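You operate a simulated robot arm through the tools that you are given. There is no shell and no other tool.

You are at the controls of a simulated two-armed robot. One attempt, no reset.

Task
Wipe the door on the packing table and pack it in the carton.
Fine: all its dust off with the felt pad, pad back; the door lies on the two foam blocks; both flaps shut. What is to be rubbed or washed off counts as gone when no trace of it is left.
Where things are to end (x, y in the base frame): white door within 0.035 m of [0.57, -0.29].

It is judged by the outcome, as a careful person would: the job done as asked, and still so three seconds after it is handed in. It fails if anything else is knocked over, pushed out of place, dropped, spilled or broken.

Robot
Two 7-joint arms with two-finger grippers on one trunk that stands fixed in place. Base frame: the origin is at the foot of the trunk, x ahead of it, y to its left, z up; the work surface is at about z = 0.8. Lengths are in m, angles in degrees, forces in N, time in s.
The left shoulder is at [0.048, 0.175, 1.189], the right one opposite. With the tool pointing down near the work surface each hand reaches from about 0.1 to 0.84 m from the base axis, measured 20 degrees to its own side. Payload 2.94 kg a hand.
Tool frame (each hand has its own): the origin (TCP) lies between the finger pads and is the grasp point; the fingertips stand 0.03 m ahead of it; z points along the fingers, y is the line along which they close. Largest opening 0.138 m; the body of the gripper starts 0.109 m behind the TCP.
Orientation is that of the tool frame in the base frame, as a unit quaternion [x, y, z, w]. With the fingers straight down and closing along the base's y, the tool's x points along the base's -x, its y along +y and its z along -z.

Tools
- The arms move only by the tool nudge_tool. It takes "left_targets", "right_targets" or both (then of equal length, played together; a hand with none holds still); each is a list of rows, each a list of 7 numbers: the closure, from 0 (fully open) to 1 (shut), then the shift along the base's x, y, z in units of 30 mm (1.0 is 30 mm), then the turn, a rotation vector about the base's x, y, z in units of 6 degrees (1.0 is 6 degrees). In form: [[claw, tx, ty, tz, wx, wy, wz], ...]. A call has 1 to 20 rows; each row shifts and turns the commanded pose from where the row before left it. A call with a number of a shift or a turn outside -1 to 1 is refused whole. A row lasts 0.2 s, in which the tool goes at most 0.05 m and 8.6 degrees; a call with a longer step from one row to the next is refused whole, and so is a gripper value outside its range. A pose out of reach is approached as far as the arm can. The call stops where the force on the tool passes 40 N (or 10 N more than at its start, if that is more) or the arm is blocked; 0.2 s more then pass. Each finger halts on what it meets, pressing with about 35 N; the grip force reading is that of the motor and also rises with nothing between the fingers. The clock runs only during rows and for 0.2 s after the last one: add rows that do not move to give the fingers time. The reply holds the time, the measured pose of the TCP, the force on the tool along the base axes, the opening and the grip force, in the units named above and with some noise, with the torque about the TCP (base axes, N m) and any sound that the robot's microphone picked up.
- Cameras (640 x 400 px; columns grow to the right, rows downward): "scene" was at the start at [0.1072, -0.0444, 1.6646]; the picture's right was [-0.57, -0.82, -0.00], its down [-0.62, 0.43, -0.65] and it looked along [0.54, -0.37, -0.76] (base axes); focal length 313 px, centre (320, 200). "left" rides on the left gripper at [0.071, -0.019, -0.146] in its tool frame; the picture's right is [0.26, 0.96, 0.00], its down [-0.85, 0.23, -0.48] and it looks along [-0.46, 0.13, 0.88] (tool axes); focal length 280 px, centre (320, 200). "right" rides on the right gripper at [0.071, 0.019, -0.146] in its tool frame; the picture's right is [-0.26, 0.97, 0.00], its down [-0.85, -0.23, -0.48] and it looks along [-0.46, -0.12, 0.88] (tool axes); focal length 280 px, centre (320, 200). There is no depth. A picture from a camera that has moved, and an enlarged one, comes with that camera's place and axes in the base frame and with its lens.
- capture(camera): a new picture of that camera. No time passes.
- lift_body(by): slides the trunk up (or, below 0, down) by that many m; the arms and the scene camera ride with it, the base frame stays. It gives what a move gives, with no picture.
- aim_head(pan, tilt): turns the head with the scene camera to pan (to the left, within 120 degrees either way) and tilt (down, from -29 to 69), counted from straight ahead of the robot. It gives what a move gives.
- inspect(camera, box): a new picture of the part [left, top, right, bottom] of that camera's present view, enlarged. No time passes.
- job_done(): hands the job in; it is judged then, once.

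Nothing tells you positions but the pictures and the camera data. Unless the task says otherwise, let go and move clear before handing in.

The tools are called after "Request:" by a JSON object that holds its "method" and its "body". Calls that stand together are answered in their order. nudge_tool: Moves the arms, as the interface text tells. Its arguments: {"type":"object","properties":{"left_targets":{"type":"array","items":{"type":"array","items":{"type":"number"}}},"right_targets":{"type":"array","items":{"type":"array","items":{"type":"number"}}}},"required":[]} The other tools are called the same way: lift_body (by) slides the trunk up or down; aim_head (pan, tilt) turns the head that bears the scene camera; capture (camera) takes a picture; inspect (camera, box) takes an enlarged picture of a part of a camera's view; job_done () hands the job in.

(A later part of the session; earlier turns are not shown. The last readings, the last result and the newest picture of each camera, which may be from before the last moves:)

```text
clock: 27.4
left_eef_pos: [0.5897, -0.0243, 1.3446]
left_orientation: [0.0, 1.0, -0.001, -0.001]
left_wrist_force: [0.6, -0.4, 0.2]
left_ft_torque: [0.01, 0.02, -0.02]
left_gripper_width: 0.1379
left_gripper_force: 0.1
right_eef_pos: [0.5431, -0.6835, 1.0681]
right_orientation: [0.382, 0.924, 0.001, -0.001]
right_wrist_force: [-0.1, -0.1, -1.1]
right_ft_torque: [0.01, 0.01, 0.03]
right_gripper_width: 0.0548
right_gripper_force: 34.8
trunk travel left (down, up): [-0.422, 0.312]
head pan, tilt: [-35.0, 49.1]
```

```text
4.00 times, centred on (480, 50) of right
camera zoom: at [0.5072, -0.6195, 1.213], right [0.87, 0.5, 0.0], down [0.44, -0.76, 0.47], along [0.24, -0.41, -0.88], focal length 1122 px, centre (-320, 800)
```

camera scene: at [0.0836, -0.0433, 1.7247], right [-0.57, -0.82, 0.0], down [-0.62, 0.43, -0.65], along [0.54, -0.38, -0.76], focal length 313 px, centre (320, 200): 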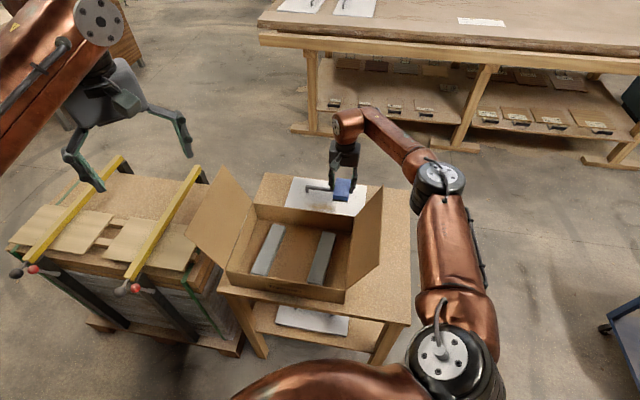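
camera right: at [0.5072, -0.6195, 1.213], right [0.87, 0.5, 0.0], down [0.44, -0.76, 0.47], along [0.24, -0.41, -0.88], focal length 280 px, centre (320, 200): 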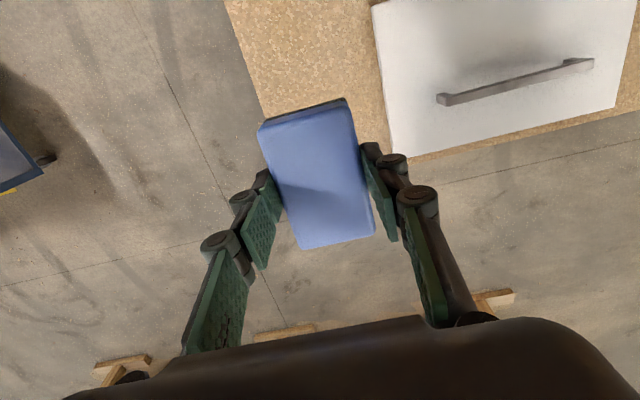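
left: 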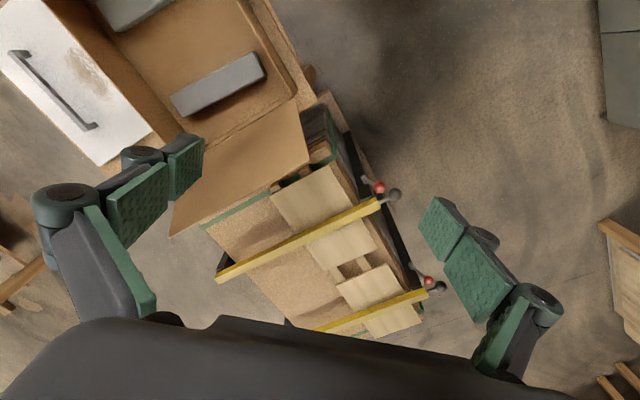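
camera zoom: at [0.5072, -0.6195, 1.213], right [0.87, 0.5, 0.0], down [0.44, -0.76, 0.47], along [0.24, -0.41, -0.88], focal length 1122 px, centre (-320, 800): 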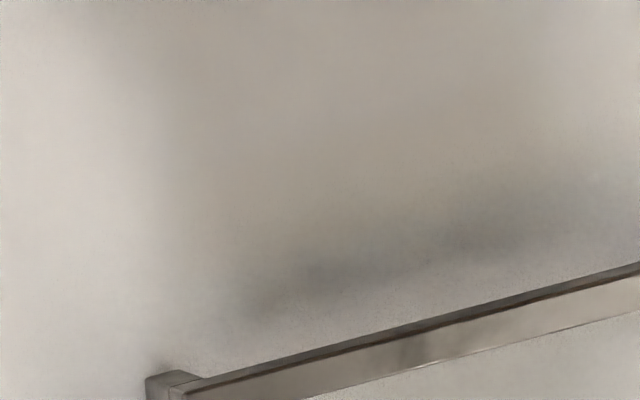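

The door is clean in every view; the only grey left is shadow. Now I'll lower the pad back to where it lay.

Request:
{"method": "nudge_tool", "body": {"right_targets": [[1, 0, 0, -0.95, 0, 0, 0], [1, 0, 0, -0.95, 0, 0, 0], [1, 0, 0, -0.95, 0, 0, 0], [1, 0, 0, -0.95, 0, 0, 0], [1, 0, 0, -0.95, 0, 0, 0], [1, 0, 0, -0.95, 0, 0, 0], [1, 0, 0, -0.95, 0, 0, 0], [1, 0, 0, -0.4, 0, 0, 0], [1, 0, 0, -0.25, 0, 0, 0], [1, 0, 0, 0, 0, 0, 0]]}}

```text
clock: 29.6
left_eef_pos: [0.5893, -0.0259, 1.3445]
left_orientation: [0.0, 1.0, -0.001, 0.0]
left_wrist_force: [0.8, 0.0, 0.2]
left_ft_torque: [0.0, -0.02, -0.01]
left_gripper_width: 0.1381
left_gripper_force: 0.1
right_eef_pos: [0.5424, -0.6829, 0.8479]
right_orientation: [0.382, 0.924, 0.0, 0.0]
right_wrist_force: [-0.1, 0.5, -1.4]
right_ft_torque: [0.02, -0.03, -0.01]
right_gripper_width: 0.0548
right_gripper_force: 34.9
trunk travel left (down, up): [-0.422, 0.312]
head pan, tilt: [-35.0, 49.1]
```

Request:
{"method": "nudge_tool", "body": {"right_targets": [[1, 0, -0.02, -0.1, 0, 0, 0], [1, 0, 0, -0.08, 0, 0, 0], [1, 0, 0, 0, 0, 0, 0]]}}

```text
clock: 30.4
left_eef_pos: [0.5889, -0.0254, 1.3444]
left_orientation: [0.0, 1.0, 0.0, -0.001]
left_wrist_force: [-0.3, -0.5, 0.5]
left_ft_torque: [0.01, 0.01, 0.01]
left_gripper_width: 0.138
left_gripper_force: 0.0
right_eef_pos: [0.5433, -0.6847, 0.8431]
right_orientation: [0.383, 0.924, 0.0, 0.001]
right_wrist_force: [0.3, -0.5, -1.6]
right_ft_torque: [0.02, 0.0, -0.02]
right_gripper_width: 0.0545
right_gripper_force: 34.9
trunk travel left (down, up): [-0.422, 0.312]
head pan, tilt: [-35.0, 49.1]
```

Request:
{"method": "nudge_tool", "body": {"right_targets": [[1, 0, 0, -0.06, 0, 0, 0], [1, 0, 0, -0.06, 0, 0, 0], [1, 0, 0, 0, 0, 0, 0]]}}

```text
clock: 31.2
left_eef_pos: [0.5894, -0.0232, 1.3463]
left_orientation: [0.0, 1.0, 0.0, -0.001]
left_wrist_force: [-0.5, 0.1, 0.1]
left_ft_torque: [-0.02, 0.0, -0.02]
left_gripper_width: 0.1381
left_gripper_force: 0.1
right_eef_pos: [0.5437, -0.6835, 0.8403]
right_orientation: [0.382, 0.924, 0.0, 0.002]
right_wrist_force: [1.2, -2.6, 14.1]
right_ft_torque: [0.16, 0.28, 0.02]
right_gripper_width: 0.055
right_gripper_force: 35.1
trunk travel left (down, up): [-0.422, 0.312]
head pan, tilt: [-35.0, 49.1]
```

The pad is on the table. I'll relieve the press, open, and rise.

Request:
{"method": "nudge_tool", "body": {"right_targets": [[1, 0, 0, 0.06, 0, 0, 0], [0.45, 0, 0, 0, 0, 0, 0], [0.3, 0, 0, 0, 0, 0, 0], [0.3, 0, 0, 0, 0, 0, 0], [0.3, 0, 0, 0, 0, 0, 0], [0.3, 0, 0, 0, 0, 0, 0]]}}

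Request:
{"method": "capture", "body": {"camera": "right"}}

```text
clock: 32.6
left_eef_pos: [0.5878, -0.0256, 1.3455]
left_orientation: [0.001, 1.0, -0.001, 0.0]
left_wrist_force: [-0.2, -1.1, -1.0]
left_ft_torque: [-0.02, 0.03, 0.02]
left_gripper_width: 0.1377
left_gripper_force: 0.1
right_eef_pos: [0.5433, -0.6837, 0.8409]
right_orientation: [0.383, 0.924, 0.0, 0.0]
right_wrist_force: [0.1, -0.2, -0.2]
right_ft_torque: [0.0, 0.01, 0.01]
right_gripper_width: 0.0966
right_gripper_force: 0.0
trunk travel left (down, up): [-0.422, 0.312]
head pan, tilt: [-35.0, 49.1]
```

```text
taken
camera right: at [0.5066, -0.6204, 0.9867], right [0.87, 0.5, 0.0], down [0.44, -0.76, 0.48], along [0.24, -0.41, -0.88], focal length 280 px, centre (320, 200)
```

right: 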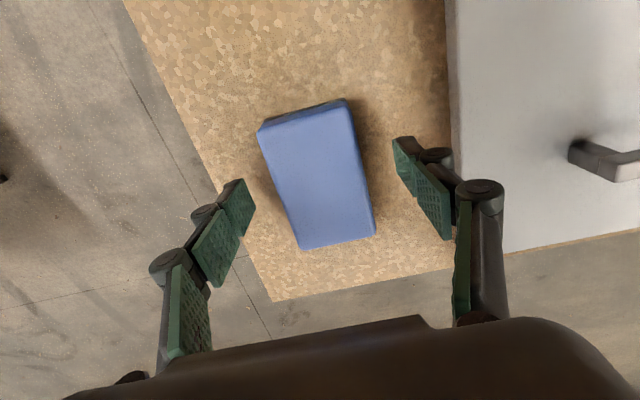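

The pad is back within about 2 mm of where it was. I'll rise and swing the wrist by +90° so the fingers close across the handle bar, while moving over the door.

Request:
{"method": "nudge_tool", "body": {"right_targets": [[0.3, 0, 0, 1, 0, 0, 0], [0.3, 0, 0, 1, 0, 0, 0], [0.3, 0, 0, 1, 0, 0, 0], [0.3, 0, 0, 1, 0, 0, 1], [0.3, 0, 0, 1, 0, 0, 1], [0.3, 0, 0, 1, 0, 0, 1], [0.3, 0, 0, 1, 0, 0, 1], [0.4, 0.38, 0.4, 0.5, 0, 0, 1], [0.4, 0.38, 0.4, 0.3, 0, 0, 1], [0.4, 0.38, 0.4, 0, 0, 0, 1], [0.4, 0.38, 0.4, 0, 0, 0, 1], [0.4, 0.38, 0.4, 0, 0, 0, 1], [0.4, 0.38, 0.4, 0, 0, 0, 1], [0.4, 0.38, 0.4, 0, 0, 0, 1], [0.4, 0.38, 0.4, 0, 0, 0, 1], [0.4, 0.38, 0.4, 0, 0, 0, 1], [0.4, 0.38, 0.4, 0, 0, 0, 1], [0.4, 0, 0, 0, 0, 0, 1]]}}

Request:
{"method": "capture", "body": {"camera": "right"}}

Request:
{"method": "capture", "body": {"camera": "scene"}}

```text
clock: 36.4
left_eef_pos: [0.5886, -0.0261, 1.345]
left_orientation: [-0.001, 1.0, 0.0, 0.001]
left_wrist_force: [0.0, -0.2, 0.8]
left_ft_torque: [0.0, 0.05, -0.01]
left_gripper_width: 0.1381
left_gripper_force: 0.0
right_eef_pos: [0.5387, -0.6756, 1.0415]
right_orientation: [0.233, 0.972, 0.001, 0.002]
right_wrist_force: [-0.4, 1.0, -0.7]
right_ft_torque: [0.01, 0.01, -0.01]
right_gripper_width: 0.0825
right_gripper_force: 0.1
right hand out of reach, approached as far as the arm can: row 6, 7, 8, 9, 10, 11, 12, 13, 14, 15, 16, 17, 18
trunk travel left (down, up): [-0.422, 0.312]
head pan, tilt: [-35.0, 49.1]
```

```text
taken
camera right: at [0.484, -0.6253, 1.1866], right [0.67, 0.74, 0.0], down [0.65, -0.59, 0.48], along [0.36, -0.32, -0.88], focal length 280 px, centre (320, 200)
```

right: 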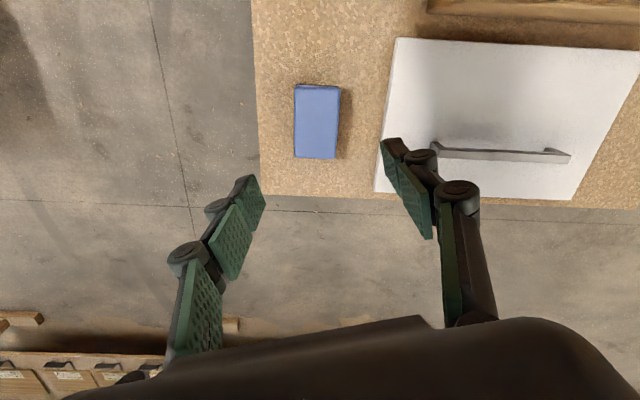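

```text
taken
camera scene: at [0.0825, -0.045, 1.7248], right [-0.57, -0.82, 0.0], down [-0.62, 0.43, -0.65], along [0.54, -0.37, -0.76], focal length 313 px, centre (320, 200)
```

scene: 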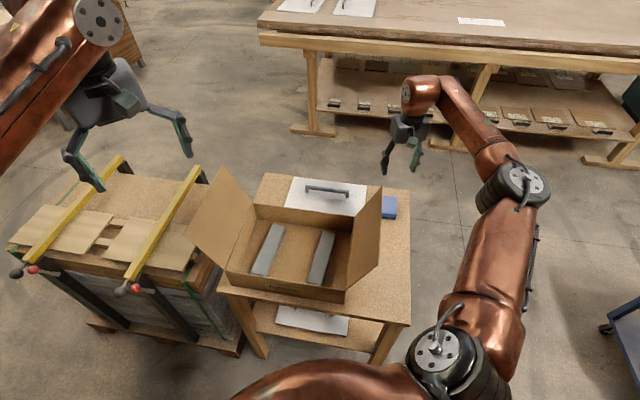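

The wrist hit a joint limit turning that way. I'll turn it the other way, to yaw -135°, which closes along the same line.

Request:
{"method": "nudge_tool", "body": {"right_targets": [[0.4, 0, 0, 0, 0, 0, -1], [0.4, 0, 0, 0, 0, 0, -1], [0.4, 0, 0, 0, 0, 0, -1], [0.4, 0, 0, 0, 0, 0, -1], [0.4, 0, 0, 0, 0, 0, -1], [0.4, 0, 0, 0, 0, 0, -1], [0.4, 0, 0, 0, 0, 0, -1], [0.4, 0, 0, 0, 0, 0, -1], [0.4, 0, 0, 0, 0, 0, -1], [0.4, 0, 0, 0, 0, 0, -1], [0.4, 0, 0, 0, 0, 0, -1], [0.4, 0, 0, 0, 0, 0, -1], [0.4, 0, 0, 0, 0, 0, -1], [0.4, 0, 0, 0, 0, 0, -1], [0.4, 0, 0, 0, 0, 0, -1], [0.4, 0, 0, 0, 0, 0, -1], [0.4, 0, 0, 0, 0, 0, -1], [0.4, 0, 0, 0, 0, 0, -1]]}}

Request:
{"method": "capture", "body": {"camera": "right"}}

Request:
{"method": "capture", "body": {"camera": "scene"}}

```text
clock: 40.2
left_eef_pos: [0.5888, -0.0247, 1.3458]
left_orientation: [0.0, 1.0, 0.001, 0.0]
left_wrist_force: [-0.4, -0.6, 0.4]
left_ft_torque: [0.02, -0.04, -0.03]
left_gripper_width: 0.1379
left_gripper_force: 0.2
right_eef_pos: [0.5393, -0.6749, 1.0412]
right_orientation: [0.924, 0.382, -0.003, 0.0]
right_wrist_force: [0.2, 0.3, 0.0]
right_ft_torque: [0.01, -0.01, -0.04]
right_gripper_width: 0.0831
right_gripper_force: 0.0
trunk travel left (down, up): [-0.422, 0.312]
head pan, tilt: [-35.0, 49.1]
```

```text
taken
camera right: at [0.6026, -0.6373, 1.1869], right [0.5, -0.87, 0.0], down [-0.76, -0.43, 0.48], along [-0.42, -0.24, -0.88], focal length 280 px, centre (320, 200)
```

right: 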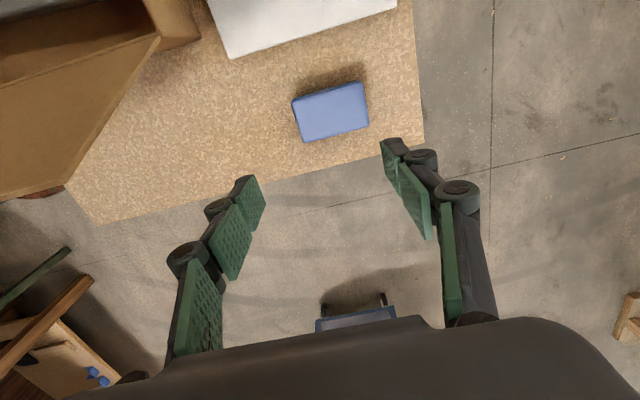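

```text
taken
camera scene: at [0.0825, -0.045, 1.7248], right [-0.57, -0.82, 0.0], down [-0.62, 0.43, -0.65], along [0.54, -0.37, -0.76], focal length 313 px, centre (320, 200)
```

scene: 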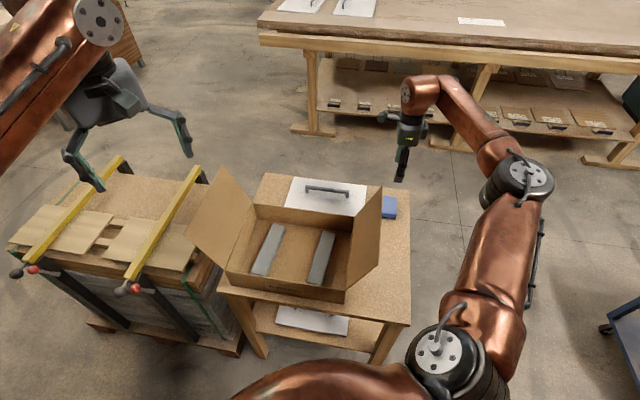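

The -135° yaw works. I'll move over the handle and tilt the tool about 10° outward to stay in reach.

Request:
{"method": "nudge_tool", "body": {"right_targets": [[0.4, 0.9, 0.67, 0, -0.59, -0.59, 0], [0.4, 0.9, 0.67, 0, -0.59, -0.59, 0], [0.4, 0.9, 0.67, 0, 0, 0, 0], [0.4, 0.9, 0.67, -0.3, 0, 0, 0], [0.4, 0.9, 0.67, -0.5, 0, 0, 0], [0.4, 0.9, 0.67, -0.6, 0, 0, 0], [0.4, 0.9, 0.67, -0.6, 0, 0, 0]]}}

Request:
{"method": "capture", "body": {"camera": "right"}}

Request:
{"method": "capture", "body": {"camera": "scene"}}

```text
clock: 41.8
left_eef_pos: [0.5901, -0.024, 1.344]
left_orientation: [0.0, 1.0, 0.0, -0.001]
left_wrist_force: [0.2, -0.6, 0.4]
left_ft_torque: [-0.03, 0.05, 0.01]
left_gripper_width: 0.1382
left_gripper_force: 0.1
right_eef_pos: [0.7285, -0.5331, 0.9809]
right_orientation: [0.921, 0.38, 0.032, 0.082]
right_wrist_force: [0.3, 0.2, -0.5]
right_ft_torque: [0.01, 0.03, -0.02]
right_gripper_width: 0.0826
right_gripper_force: 0.0
trunk travel left (down, up): [-0.422, 0.312]
head pan, tilt: [-35.0, 49.1]
```

```text
taken
camera right: at [0.7748, -0.4777, 1.1273], right [0.49, -0.86, 0.17], down [-0.82, -0.38, 0.43], along [-0.31, -0.35, -0.89], focal length 280 px, centre (320, 200)
```

right: 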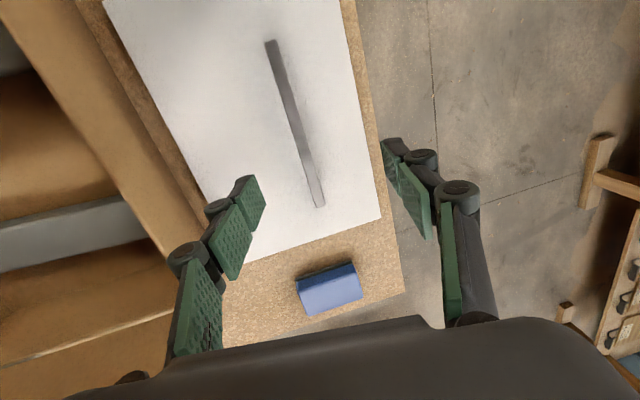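

```text
taken
camera scene: at [0.0841, -0.0433, 1.7247], right [-0.57, -0.82, 0.0], down [-0.62, 0.43, -0.65], along [0.54, -0.38, -0.76], focal length 313 px, centre (320, 200)
```

scene: 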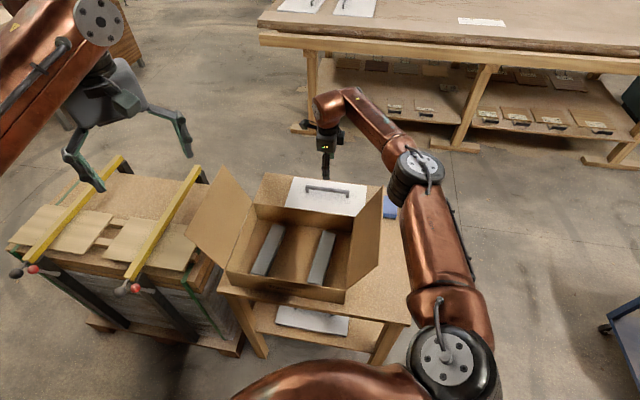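

Request:
{"method": "inspect", "body": {"camera": "right", "box": [220, 20, 400, 230]}}

```text
1.90 times, centred on (310, 125) of right
camera zoom: at [0.7748, -0.4777, 1.1273], right [0.49, -0.86, 0.17], down [-0.82, -0.38, 0.43], along [-0.31, -0.35, -0.89], focal length 534 px, centre (339, 343)
```

zoom: 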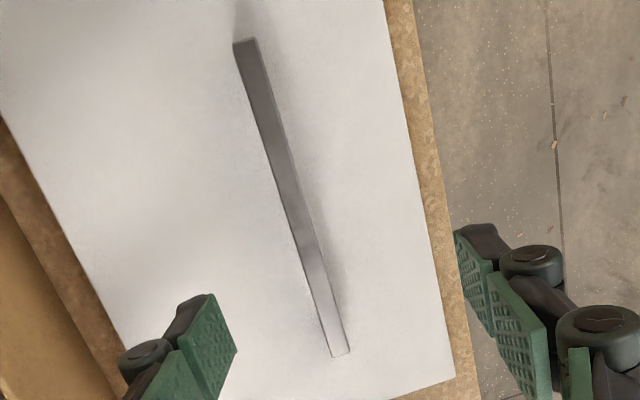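

From directly above, the bar is centred at e1≈0.142, e2≈0.894. I'll descend over its middle, narrowing the fingers on the way.

Request:
{"method": "nudge_tool", "body": {"right_targets": [[0.45, 0.1, 0.08, -1, 0, 0, 0], [0.55, 0, 0, -1, 0, 0, 0], [0.62, 0, 0, -0.8, 0, 0, 0], [0.62, 0, 0, 0, 0, 0, 0]]}}

Request:
{"method": "capture", "body": {"camera": "right"}}

```text
clock: 42.8
left_eef_pos: [0.588, -0.0254, 1.3451]
left_orientation: [0.0, 1.0, 0.0, 0.001]
left_wrist_force: [0.2, -0.5, -0.2]
left_ft_torque: [0.03, -0.01, -0.01]
left_gripper_width: 0.1379
left_gripper_force: 0.1
right_eef_pos: [0.7294, -0.5323, 0.8965]
right_orientation: [0.92, 0.381, 0.032, 0.082]
right_wrist_force: [-0.5, 0.2, 0.7]
right_ft_torque: [-0.02, -0.02, -0.03]
right_gripper_width: 0.0521
right_gripper_force: 0.1
trunk travel left (down, up): [-0.422, 0.312]
head pan, tilt: [-35.0, 49.1]
```

```text
taken
camera right: at [0.7758, -0.4758, 1.0435], right [0.49, -0.86, 0.17], down [-0.82, -0.38, 0.43], along [-0.31, -0.35, -0.89], focal length 280 px, centre (320, 200)
```

right: 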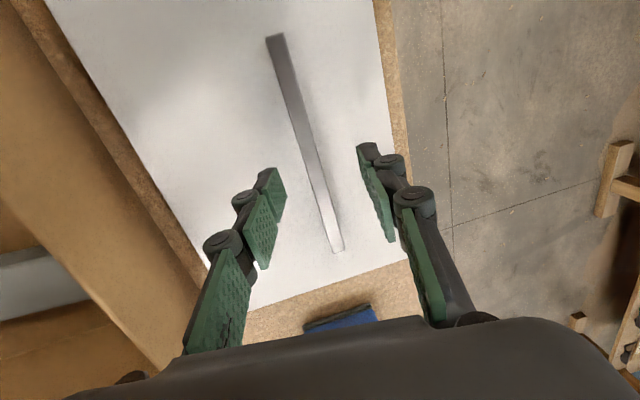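

Request:
{"method": "nudge_tool", "body": {"right_targets": [[0.62, 0.05, 0.05, -0.6, 0, 0, 0], [0.62, 0, 0, -0.6, 0, 0, 0], [0.62, 0, 0, 0, 0, 0, 0]]}}

Request:
{"method": "capture", "body": {"camera": "right"}}

```text
clock: 43.6
left_eef_pos: [0.5891, -0.0252, 1.3454]
left_orientation: [0.0, 1.0, 0.0, 0.0]
left_wrist_force: [0.6, -0.5, 0.5]
left_ft_torque: [0.01, 0.0, -0.02]
left_gripper_width: 0.138
left_gripper_force: 0.1
right_eef_pos: [0.7314, -0.5292, 0.8608]
right_orientation: [0.92, 0.382, 0.032, 0.082]
right_wrist_force: [0.6, 0.0, -0.4]
right_ft_torque: [-0.02, 0.04, 0.02]
right_gripper_width: 0.0524
right_gripper_force: 0.1
trunk travel left (down, up): [-0.422, 0.312]
head pan, tilt: [-35.0, 49.1]
```

```text
taken
camera right: at [0.7779, -0.4742, 1.008], right [0.49, -0.86, 0.17], down [-0.82, -0.38, 0.43], along [-0.31, -0.35, -0.89], focal length 280 px, centre (320, 200)
```

right: 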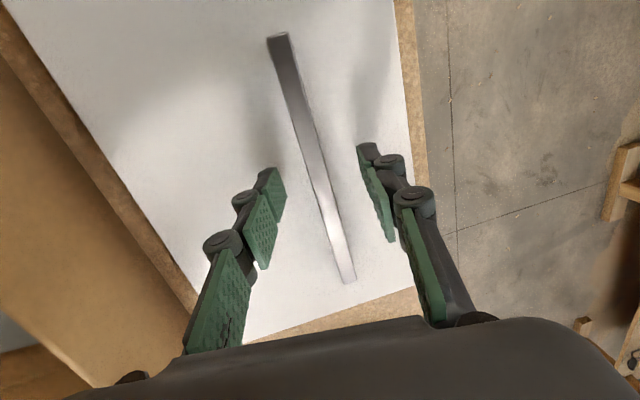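

Request:
{"method": "nudge_tool", "body": {"right_targets": [[0.62, 0, 0, -0.17, 0, 0, 0], [0.75, 0, 0, 0, 0, 0, 0], [0.9, 0, 0, 0, 0, 0, 0], [1, 0, 0, 0, 0, 0, 0], [1, 0, 0, 0, 0, 0, 0], [1, 0, 0, 0, 0, 0, 0], [1, 0, 0, 0, 0, 0, 0]]}}

Request:
{"method": "capture", "body": {"camera": "right"}}

```text
clock: 45.2
left_eef_pos: [0.5891, -0.0257, 1.3448]
left_orientation: [-0.001, 1.0, 0.0, 0.0]
left_wrist_force: [0.0, 0.4, 0.6]
left_ft_torque: [0.0, -0.02, 0.02]
left_gripper_width: 0.1383
left_gripper_force: 0.0
right_eef_pos: [0.7322, -0.5308, 0.856]
right_orientation: [0.921, 0.38, 0.032, 0.082]
right_wrist_force: [1.6, -2.2, -0.3]
right_ft_torque: [0.2, 0.2, 0.05]
right_gripper_width: 0.0122
right_gripper_force: 35.3
trunk travel left (down, up): [-0.422, 0.312]
head pan, tilt: [-35.0, 49.1]
```

```text
taken
camera right: at [0.778, -0.4746, 1.0031], right [0.49, -0.86, 0.17], down [-0.82, -0.38, 0.43], along [-0.31, -0.35, -0.89], focal length 280 px, centre (320, 200)
```

right: 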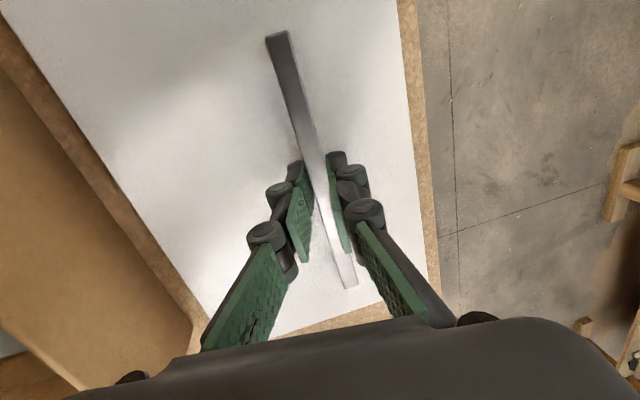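

The handle is gripped at 12 mm. I'll lift slowly a few centimetres and check weight and tilt.

Request:
{"method": "nudge_tool", "body": {"right_targets": [[1, 0, 0, 0.2, 0, 0, 0], [1, 0, 0, 0.3, 0, 0, 0], [1, 0, 0, 0.5, 0, 0, 0], [1, 0, 0, 0, 0, 0, 0]]}}

Request:
{"method": "capture", "body": {"camera": "right"}}

Request:
{"method": "inspect", "body": {"camera": "scene", "box": [240, 130, 440, 270]}}

```text
clock: 46.2
left_eef_pos: [0.5896, -0.0266, 1.3453]
left_orientation: [0.0, 1.0, 0.001, -0.001]
left_wrist_force: [-0.8, 0.4, -0.3]
left_ft_torque: [-0.03, -0.02, 0.02]
left_gripper_width: 0.138
left_gripper_force: 0.0
right_eef_pos: [0.7321, -0.5301, 0.8848]
right_orientation: [0.92, 0.381, 0.032, 0.082]
right_wrist_force: [0.0, 0.1, -8.3]
right_ft_torque: [-0.12, -0.07, 0.0]
right_gripper_width: 0.011
right_gripper_force: 34.4
trunk travel left (down, up): [-0.422, 0.312]
head pan, tilt: [-35.0, 49.1]
```

```text
taken
camera right: at [0.7781, -0.4748, 1.0317], right [0.49, -0.86, 0.17], down [-0.82, -0.38, 0.43], along [-0.31, -0.35, -0.89], focal length 280 px, centre (320, 200)
```

right: 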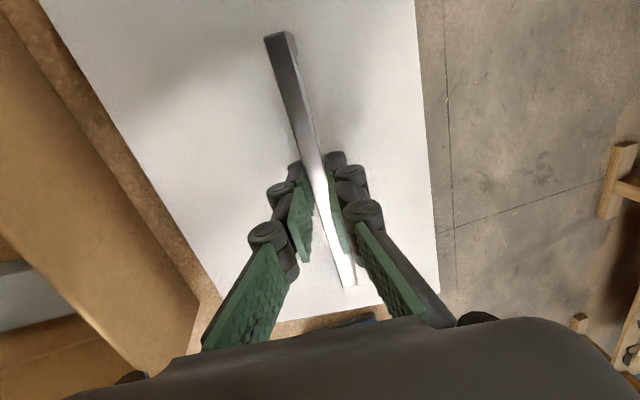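

```text
2.86 times, centred on (340, 200) of scene
camera zoom: at [0.0838, -0.0455, 1.7247], right [-0.57, -0.82, 0.0], down [-0.62, 0.43, -0.65], along [0.54, -0.37, -0.76], focal length 894 px, centre (263, 200)
```

zoom: 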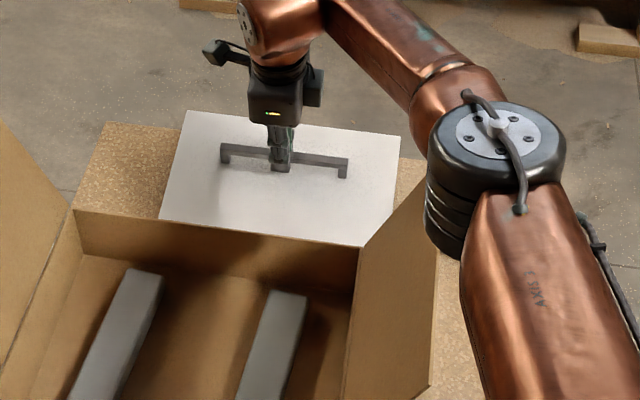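

The door weighs about 0.85 kg. It has settled square to the tilted tool, so its near edge hangs a bit low and will level when I untilt. I'll lift it above the carton rim, then shift sideways to clear the right flap.

Request:
{"method": "nudge_tool", "body": {"right_targets": [[1, 0, 0, 0.6, 0, 0, 0], [1, 0, 0, 0.9, 0, 0, 0], [1, 0, 0, 0.9, 0, 0, 0], [1, 0, 0, 0.9, 0, 0, 0], [1, 0, 0, 0.9, 0, 0, 0], [1, 0, 0, 0.6, 0, 0, 0], [1, 0.29, 1.0, 0, 0, 0, 0], [1, 0.29, 1.0, 0, 0, 0, 0], [1, 0, 0, 0, 0, 0, 0]]}}

Request:
{"method": "capture", "body": {"camera": "right"}}

Request:
{"method": "capture", "body": {"camera": "scene"}}

Request:
{"method": "capture", "body": {"camera": "left"}}

```text
clock: 48.2
left_eef_pos: [0.5905, -0.0267, 1.3443]
left_orientation: [0.0, 1.0, 0.0, -0.001]
left_wrist_force: [0.5, 0.0, -0.3]
left_ft_torque: [0.01, -0.02, -0.02]
left_gripper_width: 0.1381
left_gripper_force: 0.1
right_eef_pos: [0.7491, -0.4714, 1.0293]
right_orientation: [0.92, 0.381, 0.031, 0.082]
right_wrist_force: [0.1, -1.2, -9.1]
right_ft_torque: [-0.03, -0.13, -0.01]
right_gripper_width: 0.011
right_gripper_force: 35.2
trunk travel left (down, up): [-0.422, 0.312]
head pan, tilt: [-35.0, 49.1]
```

```text
taken
camera right: at [0.7953, -0.4162, 1.1767], right [0.49, -0.86, 0.17], down [-0.82, -0.38, 0.43], along [-0.31, -0.35, -0.89], focal length 280 px, centre (320, 200)
```

right: 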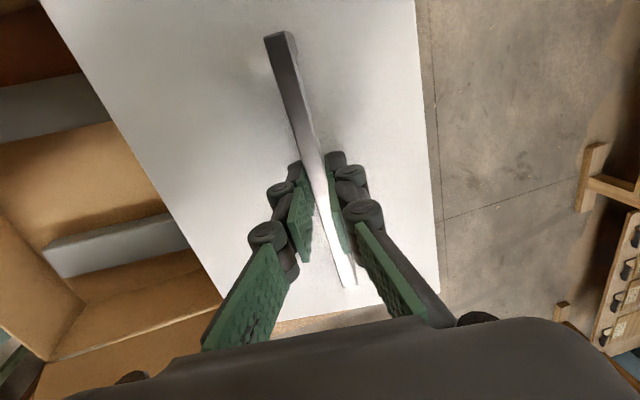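

```text
taken
camera scene: at [0.0835, -0.0469, 1.7247], right [-0.57, -0.82, 0.0], down [-0.62, 0.43, -0.65], along [0.54, -0.37, -0.76], focal length 313 px, centre (320, 200)
```

scene: 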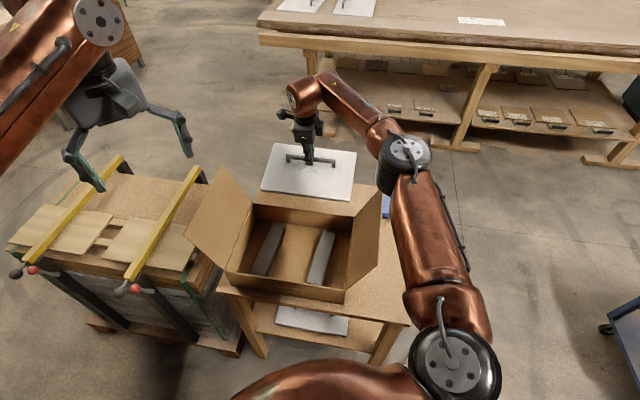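

```text
taken
camera left: at [0.518, -0.046, 1.4904], right [-0.26, 0.96, 0.0], down [0.85, 0.23, 0.48], along [0.46, 0.13, -0.88], focal length 280 px, centre (320, 200)
```

left: 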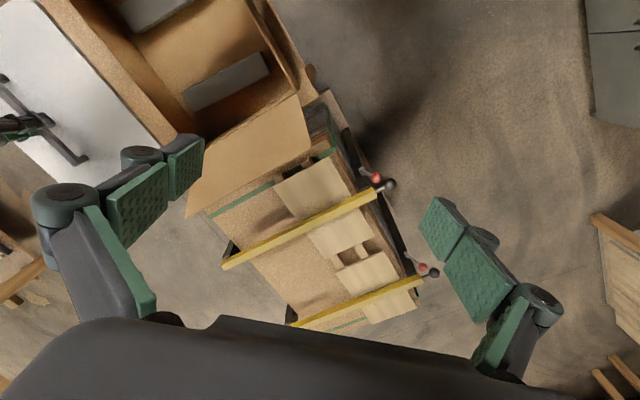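

The door hangs steady at TCP z≈1.03, sideways-aligned with the carton. I'll draw it back over the carton and level the tool as it comes.

Request:
{"method": "nudge_tool", "body": {"right_targets": [[1, -0.4, 0.4, 0, 0, 0, 0], [1, -0.69, 0.69, 0, 0, 0, 0], [1, -0.69, 0.69, 0, 0.2, 0.2, 0], [1, -0.69, 0.69, 0, 0.3, 0.3, 0], [1, -0.69, 0.69, 0, 0.3, 0.3, 0], [1, -0.69, 0.69, 0, 0.38, 0.38, 0], [1, -0.69, 0.69, 0, 0, 0, 0], [1, 0, 0, 0, 0, 0, 0]]}}

Request:
{"method": "capture", "body": {"camera": "right"}}

Request:
{"method": "capture", "body": {"camera": "scene"}}

Request:
{"method": "capture", "body": {"camera": "left"}}

```text
clock: 50.0
left_eef_pos: [0.5904, -0.027, 1.3441]
left_orientation: [0.0, 1.0, 0.001, -0.001]
left_wrist_force: [0.2, -0.4, -0.8]
left_ft_torque: [0.0, 0.01, -0.01]
left_gripper_width: 0.1379
left_gripper_force: 0.0
right_eef_pos: [0.6123, -0.3343, 1.0289]
right_orientation: [0.924, 0.383, -0.002, 0.002]
right_wrist_force: [-0.6, -0.4, -8.5]
right_ft_torque: [-0.12, -0.17, 0.0]
right_gripper_width: 0.0112
right_gripper_force: 34.5
trunk travel left (down, up): [-0.422, 0.312]
head pan, tilt: [-35.0, 49.1]
```

```text
taken
camera right: at [0.6777, -0.2964, 1.1751], right [0.5, -0.87, 0.0], down [-0.76, -0.44, 0.48], along [-0.42, -0.24, -0.88], focal length 280 px, centre (320, 200)
```

right: 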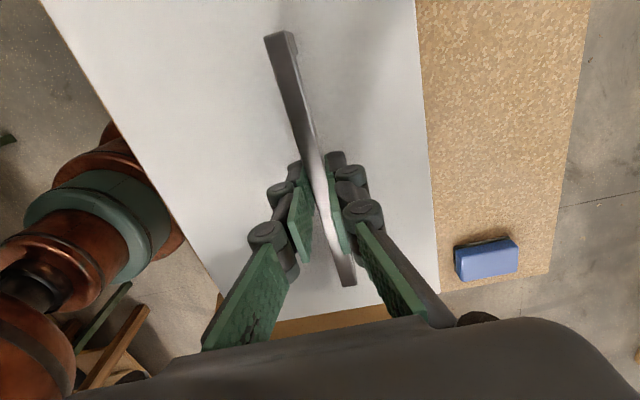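

```text
taken
camera scene: at [0.084, -0.0455, 1.7247], right [-0.57, -0.82, 0.0], down [-0.62, 0.43, -0.65], along [0.54, -0.37, -0.76], focal length 313 px, centre (320, 200)
```

scene: 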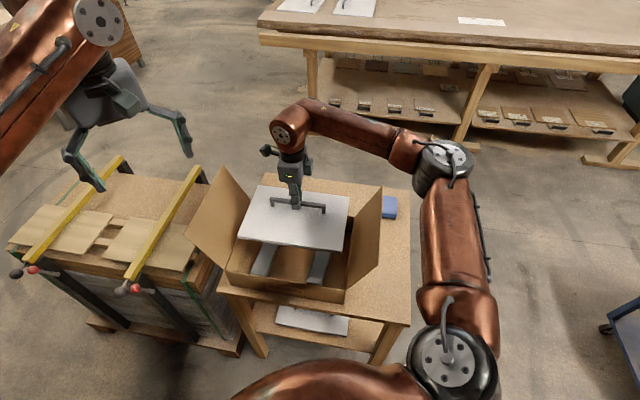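

```text
taken
camera left: at [0.5185, -0.0446, 1.4903], right [-0.26, 0.96, 0.0], down [0.85, 0.23, 0.47], along [0.46, 0.13, -0.88], focal length 280 px, centre (320, 200)
```

left: 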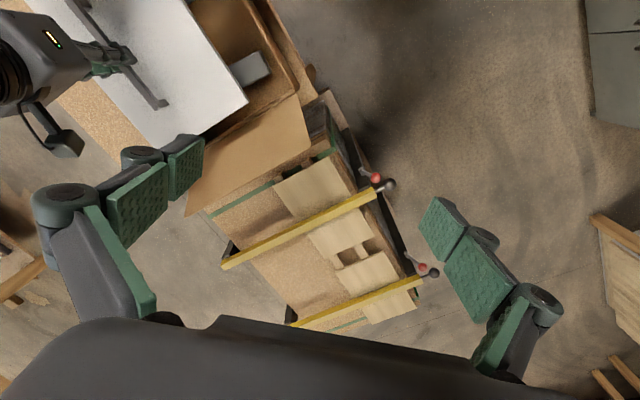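

The door is level and aligned with the carton axes. I'll centre it over the carton (TCP e2≈0.629) and lower partway.

Request:
{"method": "nudge_tool", "body": {"right_targets": [[1, -0.48, 0.48, 0, 0, 0, 0], [1, -0.48, 0.48, 0, 0, 0, 0], [1, 0, 0, 0, 0, 0, 0], [1, 0, 0, -0.5, 0, 0, 0], [1, 0, 0, -0.5, 0, 0, 0], [1, 0, 0, -0.5, 0, 0, 0], [1, 0, 0, 0, 0, 0, 0]]}}

Request:
{"method": "capture", "body": {"camera": "right"}}

Request:
{"method": "inspect", "body": {"camera": "scene", "box": [180, 150, 420, 320]}}

Request:
{"method": "inspect", "body": {"camera": "left", "box": [0, 0, 320, 200]}}

```text
clock: 51.6
left_eef_pos: [0.5896, -0.0249, 1.345]
left_orientation: [0.0, 1.0, 0.001, -0.001]
left_wrist_force: [1.0, -0.9, -0.1]
left_ft_torque: [-0.01, -0.01, 0.0]
left_gripper_width: 0.1379
left_gripper_force: 0.0
right_eef_pos: [0.585, -0.3034, 0.9854]
right_orientation: [0.924, 0.383, -0.003, 0.002]
right_wrist_force: [-0.3, 0.3, -8.1]
right_ft_torque: [-0.15, -0.17, -0.03]
right_gripper_width: 0.011
right_gripper_force: 34.7
trunk travel left (down, up): [-0.422, 0.312]
head pan, tilt: [-35.0, 49.1]
```

```text
taken
camera right: at [0.6489, -0.2672, 1.1307], right [0.5, -0.87, 0.0], down [-0.76, -0.44, 0.48], along [-0.42, -0.24, -0.88], focal length 280 px, centre (320, 200)
```

right: 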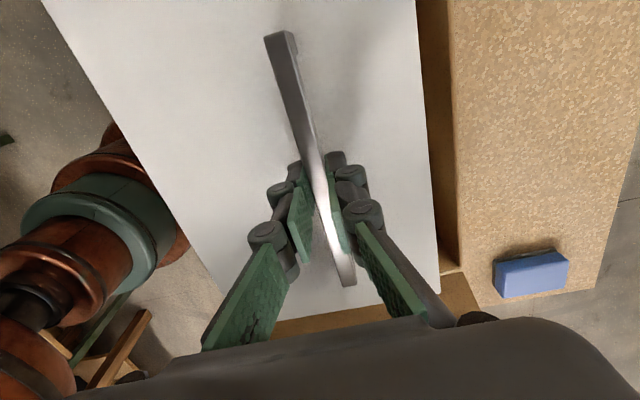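

```text
2.35 times, centred on (300, 235) of scene
camera zoom: at [0.0831, -0.0449, 1.7248], right [-0.57, -0.82, 0.0], down [-0.62, 0.43, -0.65], along [0.54, -0.37, -0.76], focal length 736 px, centre (367, 118)
```

zoom: 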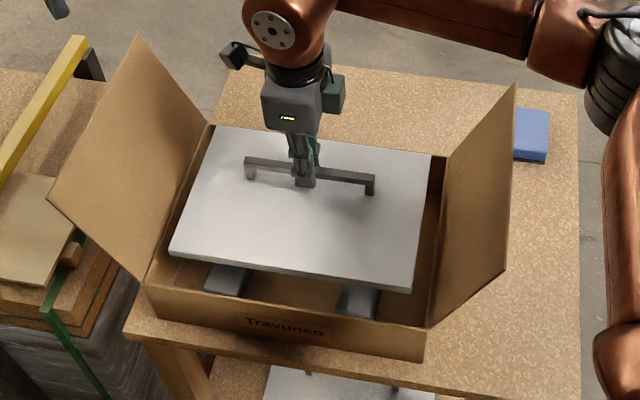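

```text
2.00 times, centred on (160, 100) of left
camera zoom: at [0.5177, -0.0441, 1.4906], right [-0.26, 0.96, 0.0], down [0.85, 0.23, 0.48], along [0.46, 0.13, -0.88], focal length 561 px, centre (640, 400)
```

zoom: 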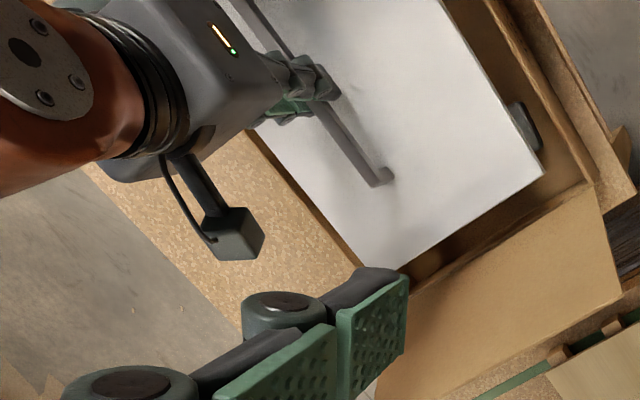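

There's about 2 cm clearance on every side of the carton. I'll lower in small steps, watching the force for foam contact.

Request:
{"method": "nudge_tool", "body": {"right_targets": [[1, 0, 0, -0.5, 0, 0, 0], [1, 0, 0, -0.5, 0, 0, 0], [1, 0, 0, -0.5, 0, 0, 0], [1, 0, 0, -0.3, 0, 0, 0], [1, 0, 0, 0, 0, 0, 0]]}}

Request:
{"method": "inspect", "body": {"camera": "scene", "box": [180, 150, 420, 320]}}

```text
clock: 52.8
left_eef_pos: [0.5881, -0.0246, 1.3451]
left_orientation: [0.0, 1.0, -0.001, -0.001]
left_wrist_force: [0.4, 0.6, -0.2]
left_ft_torque: [0.02, 0.01, 0.04]
left_gripper_width: 0.1379
left_gripper_force: 0.1
right_eef_pos: [0.5849, -0.3048, 0.9315]
right_orientation: [0.924, 0.383, -0.002, 0.001]
right_wrist_force: [0.8, -0.3, -9.0]
right_ft_torque: [-0.12, -0.18, -0.01]
right_gripper_width: 0.0113
right_gripper_force: 35.6
trunk travel left (down, up): [-0.422, 0.312]
head pan, tilt: [-35.0, 49.1]
```

```text
2.35 times, centred on (300, 235) of scene
camera zoom: at [0.0832, -0.0448, 1.7248], right [-0.57, -0.82, 0.0], down [-0.62, 0.43, -0.65], along [0.54, -0.37, -0.76], focal length 736 px, centre (367, 118)
```

zoom: 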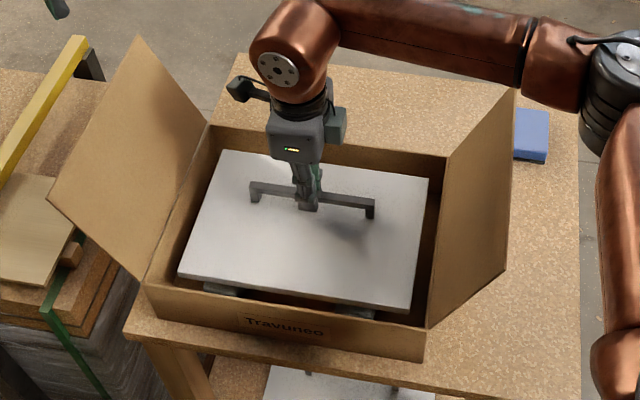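

Request:
{"method": "nudge_tool", "body": {"right_targets": [[1, 0, 0, -0.3, 0, 0, 0], [1, 0, 0, -0.3, 0, 0, 0], [1, 0, 0, -0.15, 0, 0, 0], [1, 0, 0, 0, 0, 0, 0]]}}

```text
clock: 53.8
left_eef_pos: [0.589, -0.0253, 1.3451]
left_orientation: [0.0, 1.0, 0.001, -0.002]
left_wrist_force: [0.6, 0.4, 0.6]
left_ft_torque: [0.0, 0.0, -0.02]
left_gripper_width: 0.138
left_gripper_force: 0.2
right_eef_pos: [0.5847, -0.3036, 0.9078]
right_orientation: [0.924, 0.382, -0.003, 0.002]
right_wrist_force: [-0.4, -0.6, -7.6]
right_ft_torque: [-0.14, -0.16, 0.02]
right_gripper_width: 0.0113
right_gripper_force: 35.0
trunk travel left (down, up): [-0.422, 0.312]
head pan, tilt: [-35.0, 49.1]
```

Request:
{"method": "nudge_tool", "body": {"right_targets": [[1, 0, 0, -0.12, 0, 0, 0], [1, 0, 0, -0.12, 0, 0, 0], [1, 0, 0, -0.12, 0, 0, 0], [1, 0, 0, 0, 0, 0, 0]]}}

```text
clock: 54.8
left_eef_pos: [0.5904, -0.0253, 1.345]
left_orientation: [0.001, 1.0, 0.0, -0.001]
left_wrist_force: [0.3, 0.3, -0.8]
left_ft_torque: [-0.01, -0.04, 0.03]
left_gripper_width: 0.1379
left_gripper_force: 0.1
right_eef_pos: [0.5842, -0.3048, 0.897]
right_orientation: [0.924, 0.383, -0.002, 0.001]
right_wrist_force: [0.5, -0.9, -8.5]
right_ft_torque: [-0.13, -0.17, 0.0]
right_gripper_width: 0.0113
right_gripper_force: 35.1
trunk travel left (down, up): [-0.422, 0.312]
head pan, tilt: [-35.0, 49.1]
```

Request:
{"method": "nudge_tool", "body": {"right_targets": [[1, 0, 0, -0.1, 0, 0, 0], [1, 0, 0, -0.1, 0, 0, 0], [1, 0, 0, 0, 0, 0, 0]]}}

Request:
{"method": "inspect", "body": {"camera": "scene", "box": [180, 150, 420, 320]}}

```text
clock: 55.6
left_eef_pos: [0.5883, -0.0257, 1.3463]
left_orientation: [0.0, 1.0, 0.0, 0.0]
left_wrist_force: [-0.1, 0.3, 0.2]
left_ft_torque: [0.01, 0.02, -0.02]
left_gripper_width: 0.1382
left_gripper_force: 0.1
right_eef_pos: [0.5847, -0.3041, 0.8924]
right_orientation: [0.924, 0.382, -0.001, 0.003]
right_wrist_force: [1.9, -1.7, -0.7]
right_ft_torque: [-0.45, 0.44, 0.08]
right_gripper_width: 0.011
right_gripper_force: 34.7
trunk travel left (down, up): [-0.422, 0.312]
head pan, tilt: [-35.0, 49.1]
```

```text
2.35 times, centred on (300, 235) of scene
camera zoom: at [0.0828, -0.0447, 1.7248], right [-0.57, -0.82, 0.0], down [-0.62, 0.43, -0.65], along [0.54, -0.37, -0.76], focal length 736 px, centre (367, 118)
```

zoom: 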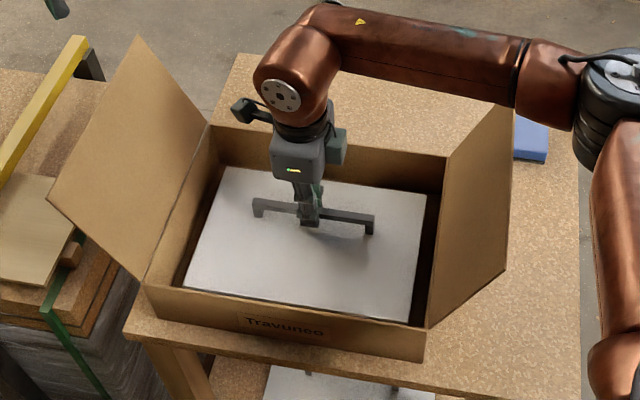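

The foam now carries the weight. I'll settle 1 mm more and release.

Request:
{"method": "nudge_tool", "body": {"right_targets": [[1, 0, 0, -0.04, 0, 0, 0], [1, 0, 0, 0, 0, 0, 0], [0.85, 0, 0, 0, 0, 0, 0], [0.7, 0, 0, 0, 0, 0, 0], [0.6, 0, 0, 0, 0, 0, 0], [0.6, 0, 0, 0, 0, 0, 0], [0.6, 0, 0, 0, 0, 0, 0]]}}

Request:
{"method": "capture", "body": {"camera": "right"}}

```text
clock: 57.2
left_eef_pos: [0.5885, -0.0256, 1.3445]
left_orientation: [0.0, 1.0, 0.0, 0.0]
left_wrist_force: [0.0, -0.7, -0.1]
left_ft_torque: [0.0, 0.06, 0.02]
left_gripper_width: 0.1378
left_gripper_force: 0.0
right_eef_pos: [0.5839, -0.3042, 0.8911]
right_orientation: [0.924, 0.382, -0.003, 0.002]
right_wrist_force: [-2.0, 0.0, 0.2]
right_ft_torque: [-0.02, 0.02, 0.0]
right_gripper_width: 0.0552
right_gripper_force: 0.1
trunk travel left (down, up): [-0.422, 0.312]
head pan, tilt: [-35.0, 49.1]
```

```text
taken
camera right: at [0.6484, -0.2667, 1.0363], right [0.5, -0.87, 0.0], down [-0.76, -0.44, 0.48], along [-0.41, -0.24, -0.88], focal length 280 px, centre (320, 200)
```

right: 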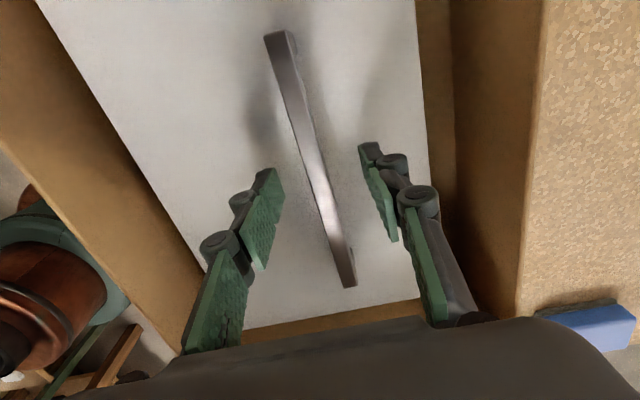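

Request:
{"method": "nudge_tool", "body": {"right_targets": [[0.6, 0, 0, 0.4, 0, 0, 0], [0.6, 0, 0, 0.8, 0, 0, 0], [0.6, 0, 0, 1, 0, 0, 0], [0.6, 0, 0, 1, 0, 0, 0], [0.6, 0, 0, 1, 0, 0, 0], [0.6, 0, 0, 1, 0, 0, 0], [0.6, 0, 0, 1, 0, 0, 0], [0.6, 0, 0, 1, 0, 0, 0], [0.6, 0, 0, 1, 0, 0, 0], [0.6, 0, 0, 1, 0, 0, 0]]}}

Request:
{"method": "capture", "body": {"camera": "right"}}

Request:
{"method": "capture", "body": {"camera": "scene"}}

Request:
{"method": "inspect", "body": {"camera": "left", "box": [0, 0, 320, 200]}}

```text
clock: 59.4
left_eef_pos: [0.5887, -0.0245, 1.3456]
left_orientation: [-0.001, 1.0, -0.001, 0.0]
left_wrist_force: [0.2, 0.3, -0.1]
left_ft_torque: [0.0, -0.03, -0.01]
left_gripper_width: 0.1381
left_gripper_force: 0.0
right_eef_pos: [0.5834, -0.3054, 1.1695]
right_orientation: [0.924, 0.383, -0.002, 0.002]
right_wrist_force: [0.4, 0.9, -0.6]
right_ft_torque: [-0.03, -0.03, 0.01]
right_gripper_width: 0.0554
right_gripper_force: 0.1
trunk travel left (down, up): [-0.422, 0.312]
head pan, tilt: [-35.0, 49.1]
```

```text
taken
camera right: at [0.648, -0.267, 1.3139], right [0.5, -0.87, 0.0], down [-0.76, -0.44, 0.48], along [-0.41, -0.24, -0.88], focal length 280 px, centre (320, 200)
```

right: 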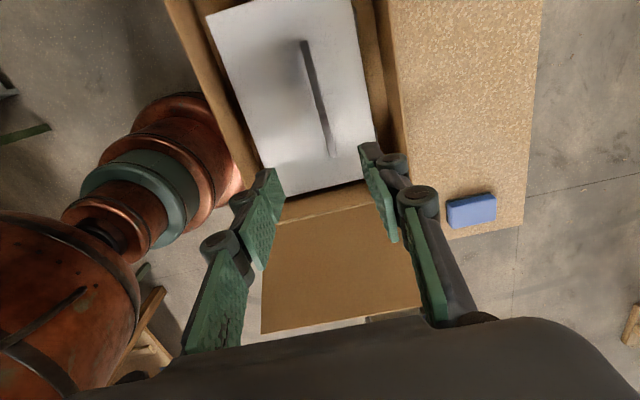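

```text
taken
camera scene: at [0.0819, -0.0437, 1.7249], right [-0.57, -0.82, 0.0], down [-0.62, 0.43, -0.65], along [0.54, -0.38, -0.76], focal length 313 px, centre (320, 200)
```

scene: 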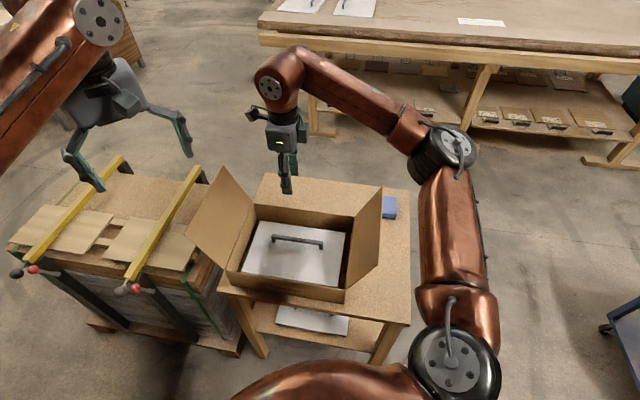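

```text
2.00 times, centred on (160, 100) of left
camera zoom: at [0.5167, -0.0431, 1.4911], right [-0.26, 0.96, 0.0], down [0.85, 0.23, 0.48], along [0.46, 0.12, -0.88], focal length 561 px, centre (640, 400)
```

zoom: 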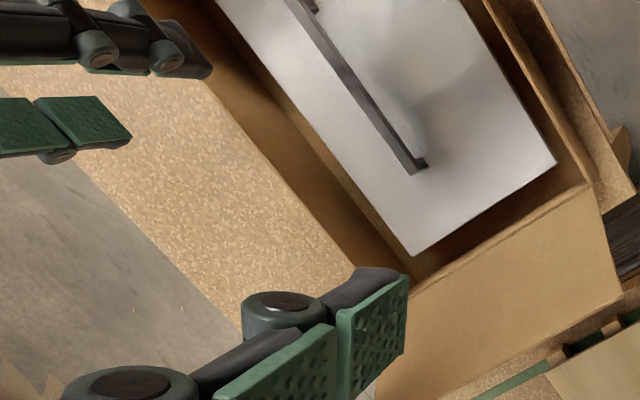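

Request:
{"method": "inspect", "body": {"camera": "scene", "box": [200, 180, 400, 320]}}

Request:
{"method": "inspect", "body": {"camera": "right", "box": [160, 0, 480, 200]}}

```text
2.86 times, centred on (300, 250) of scene
camera zoom: at [0.0819, -0.0437, 1.7249], right [-0.57, -0.82, 0.0], down [-0.62, 0.43, -0.65], along [0.54, -0.38, -0.76], focal length 894 px, centre (377, 57)
```

zoom: 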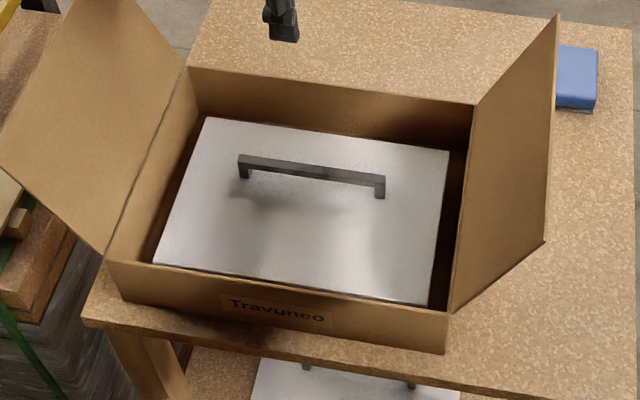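

```text
2.00 times, centred on (320, 100) of right
camera zoom: at [0.648, -0.267, 1.3139], right [0.5, -0.87, 0.0], down [-0.76, -0.44, 0.48], along [-0.41, -0.24, -0.88], focal length 561 px, centre (320, 400)
```

zoom: 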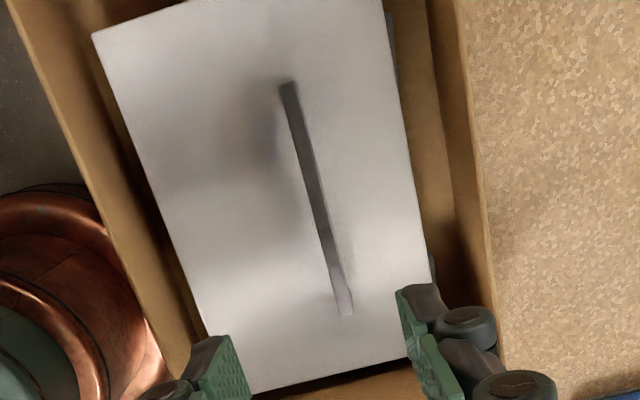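

The door lies level in the carton at about (0.566,-0.286), clean all over. Next are the flaps: the right hand goes over and outside the right flap so it can push it shut from behind.

Request:
{"method": "nudge_tool", "body": {"right_targets": [[0.4, -0.9, -0.78, 0.2, 0, 0, 0], [0.4, -0.9, -0.78, 0.2, 0, 0, 0], [0.4, -0.9, -0.78, 0.1, 0, 0, 0], [0.4, -0.9, -0.78, 0, 0, 0, 0], [0.4, -0.9, -0.78, 0, 0, 0, 0], [0.4, -0.9, -0.78, 0, 0, 0, 0], [0.4, -0.9, -0.78, 0, 0, 0, 0], [0.4, -0.9, -0.78, 0, 0, 0, 0], [0.4, -0.9, -0.78, 0, 0, 0, 0], [0.4, 0, 0, 0, 0, 0, 0]]}}

Request:
{"method": "capture", "body": {"camera": "right"}}

Request:
{"method": "capture", "body": {"camera": "scene"}}

```text
clock: 61.6
left_eef_pos: [0.5898, -0.0251, 1.3439]
left_orientation: [0.0, 1.0, 0.0, -0.002]
left_wrist_force: [-0.2, -0.9, -0.8]
left_ft_torque: [0.0, 0.06, 0.0]
left_gripper_width: 0.138
left_gripper_force: 0.1
right_eef_pos: [0.3419, -0.5153, 1.1798]
right_orientation: [0.924, 0.383, -0.003, 0.001]
right_wrist_force: [-0.3, -0.4, 0.0]
right_ft_torque: [0.01, 0.03, 0.0]
right_gripper_width: 0.083
right_gripper_force: 0.0
trunk travel left (down, up): [-0.422, 0.312]
head pan, tilt: [-35.0, 49.1]
```

```text
taken
camera right: at [0.4056, -0.478, 1.3264], right [0.5, -0.87, 0.0], down [-0.76, -0.44, 0.48], along [-0.42, -0.24, -0.88], focal length 280 px, centre (320, 200)
```

right: 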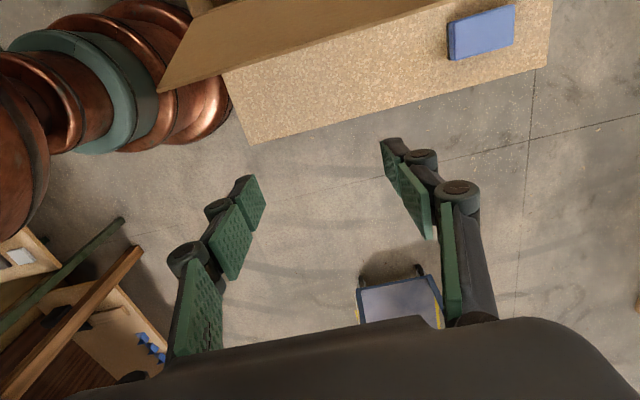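

```text
taken
camera scene: at [0.0837, -0.045, 1.7247], right [-0.57, -0.82, 0.0], down [-0.62, 0.43, -0.65], along [0.54, -0.37, -0.76], focal length 313 px, centre (320, 200)
```

scene: 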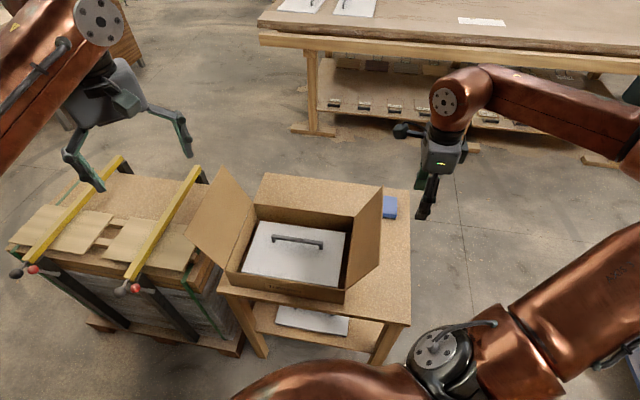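

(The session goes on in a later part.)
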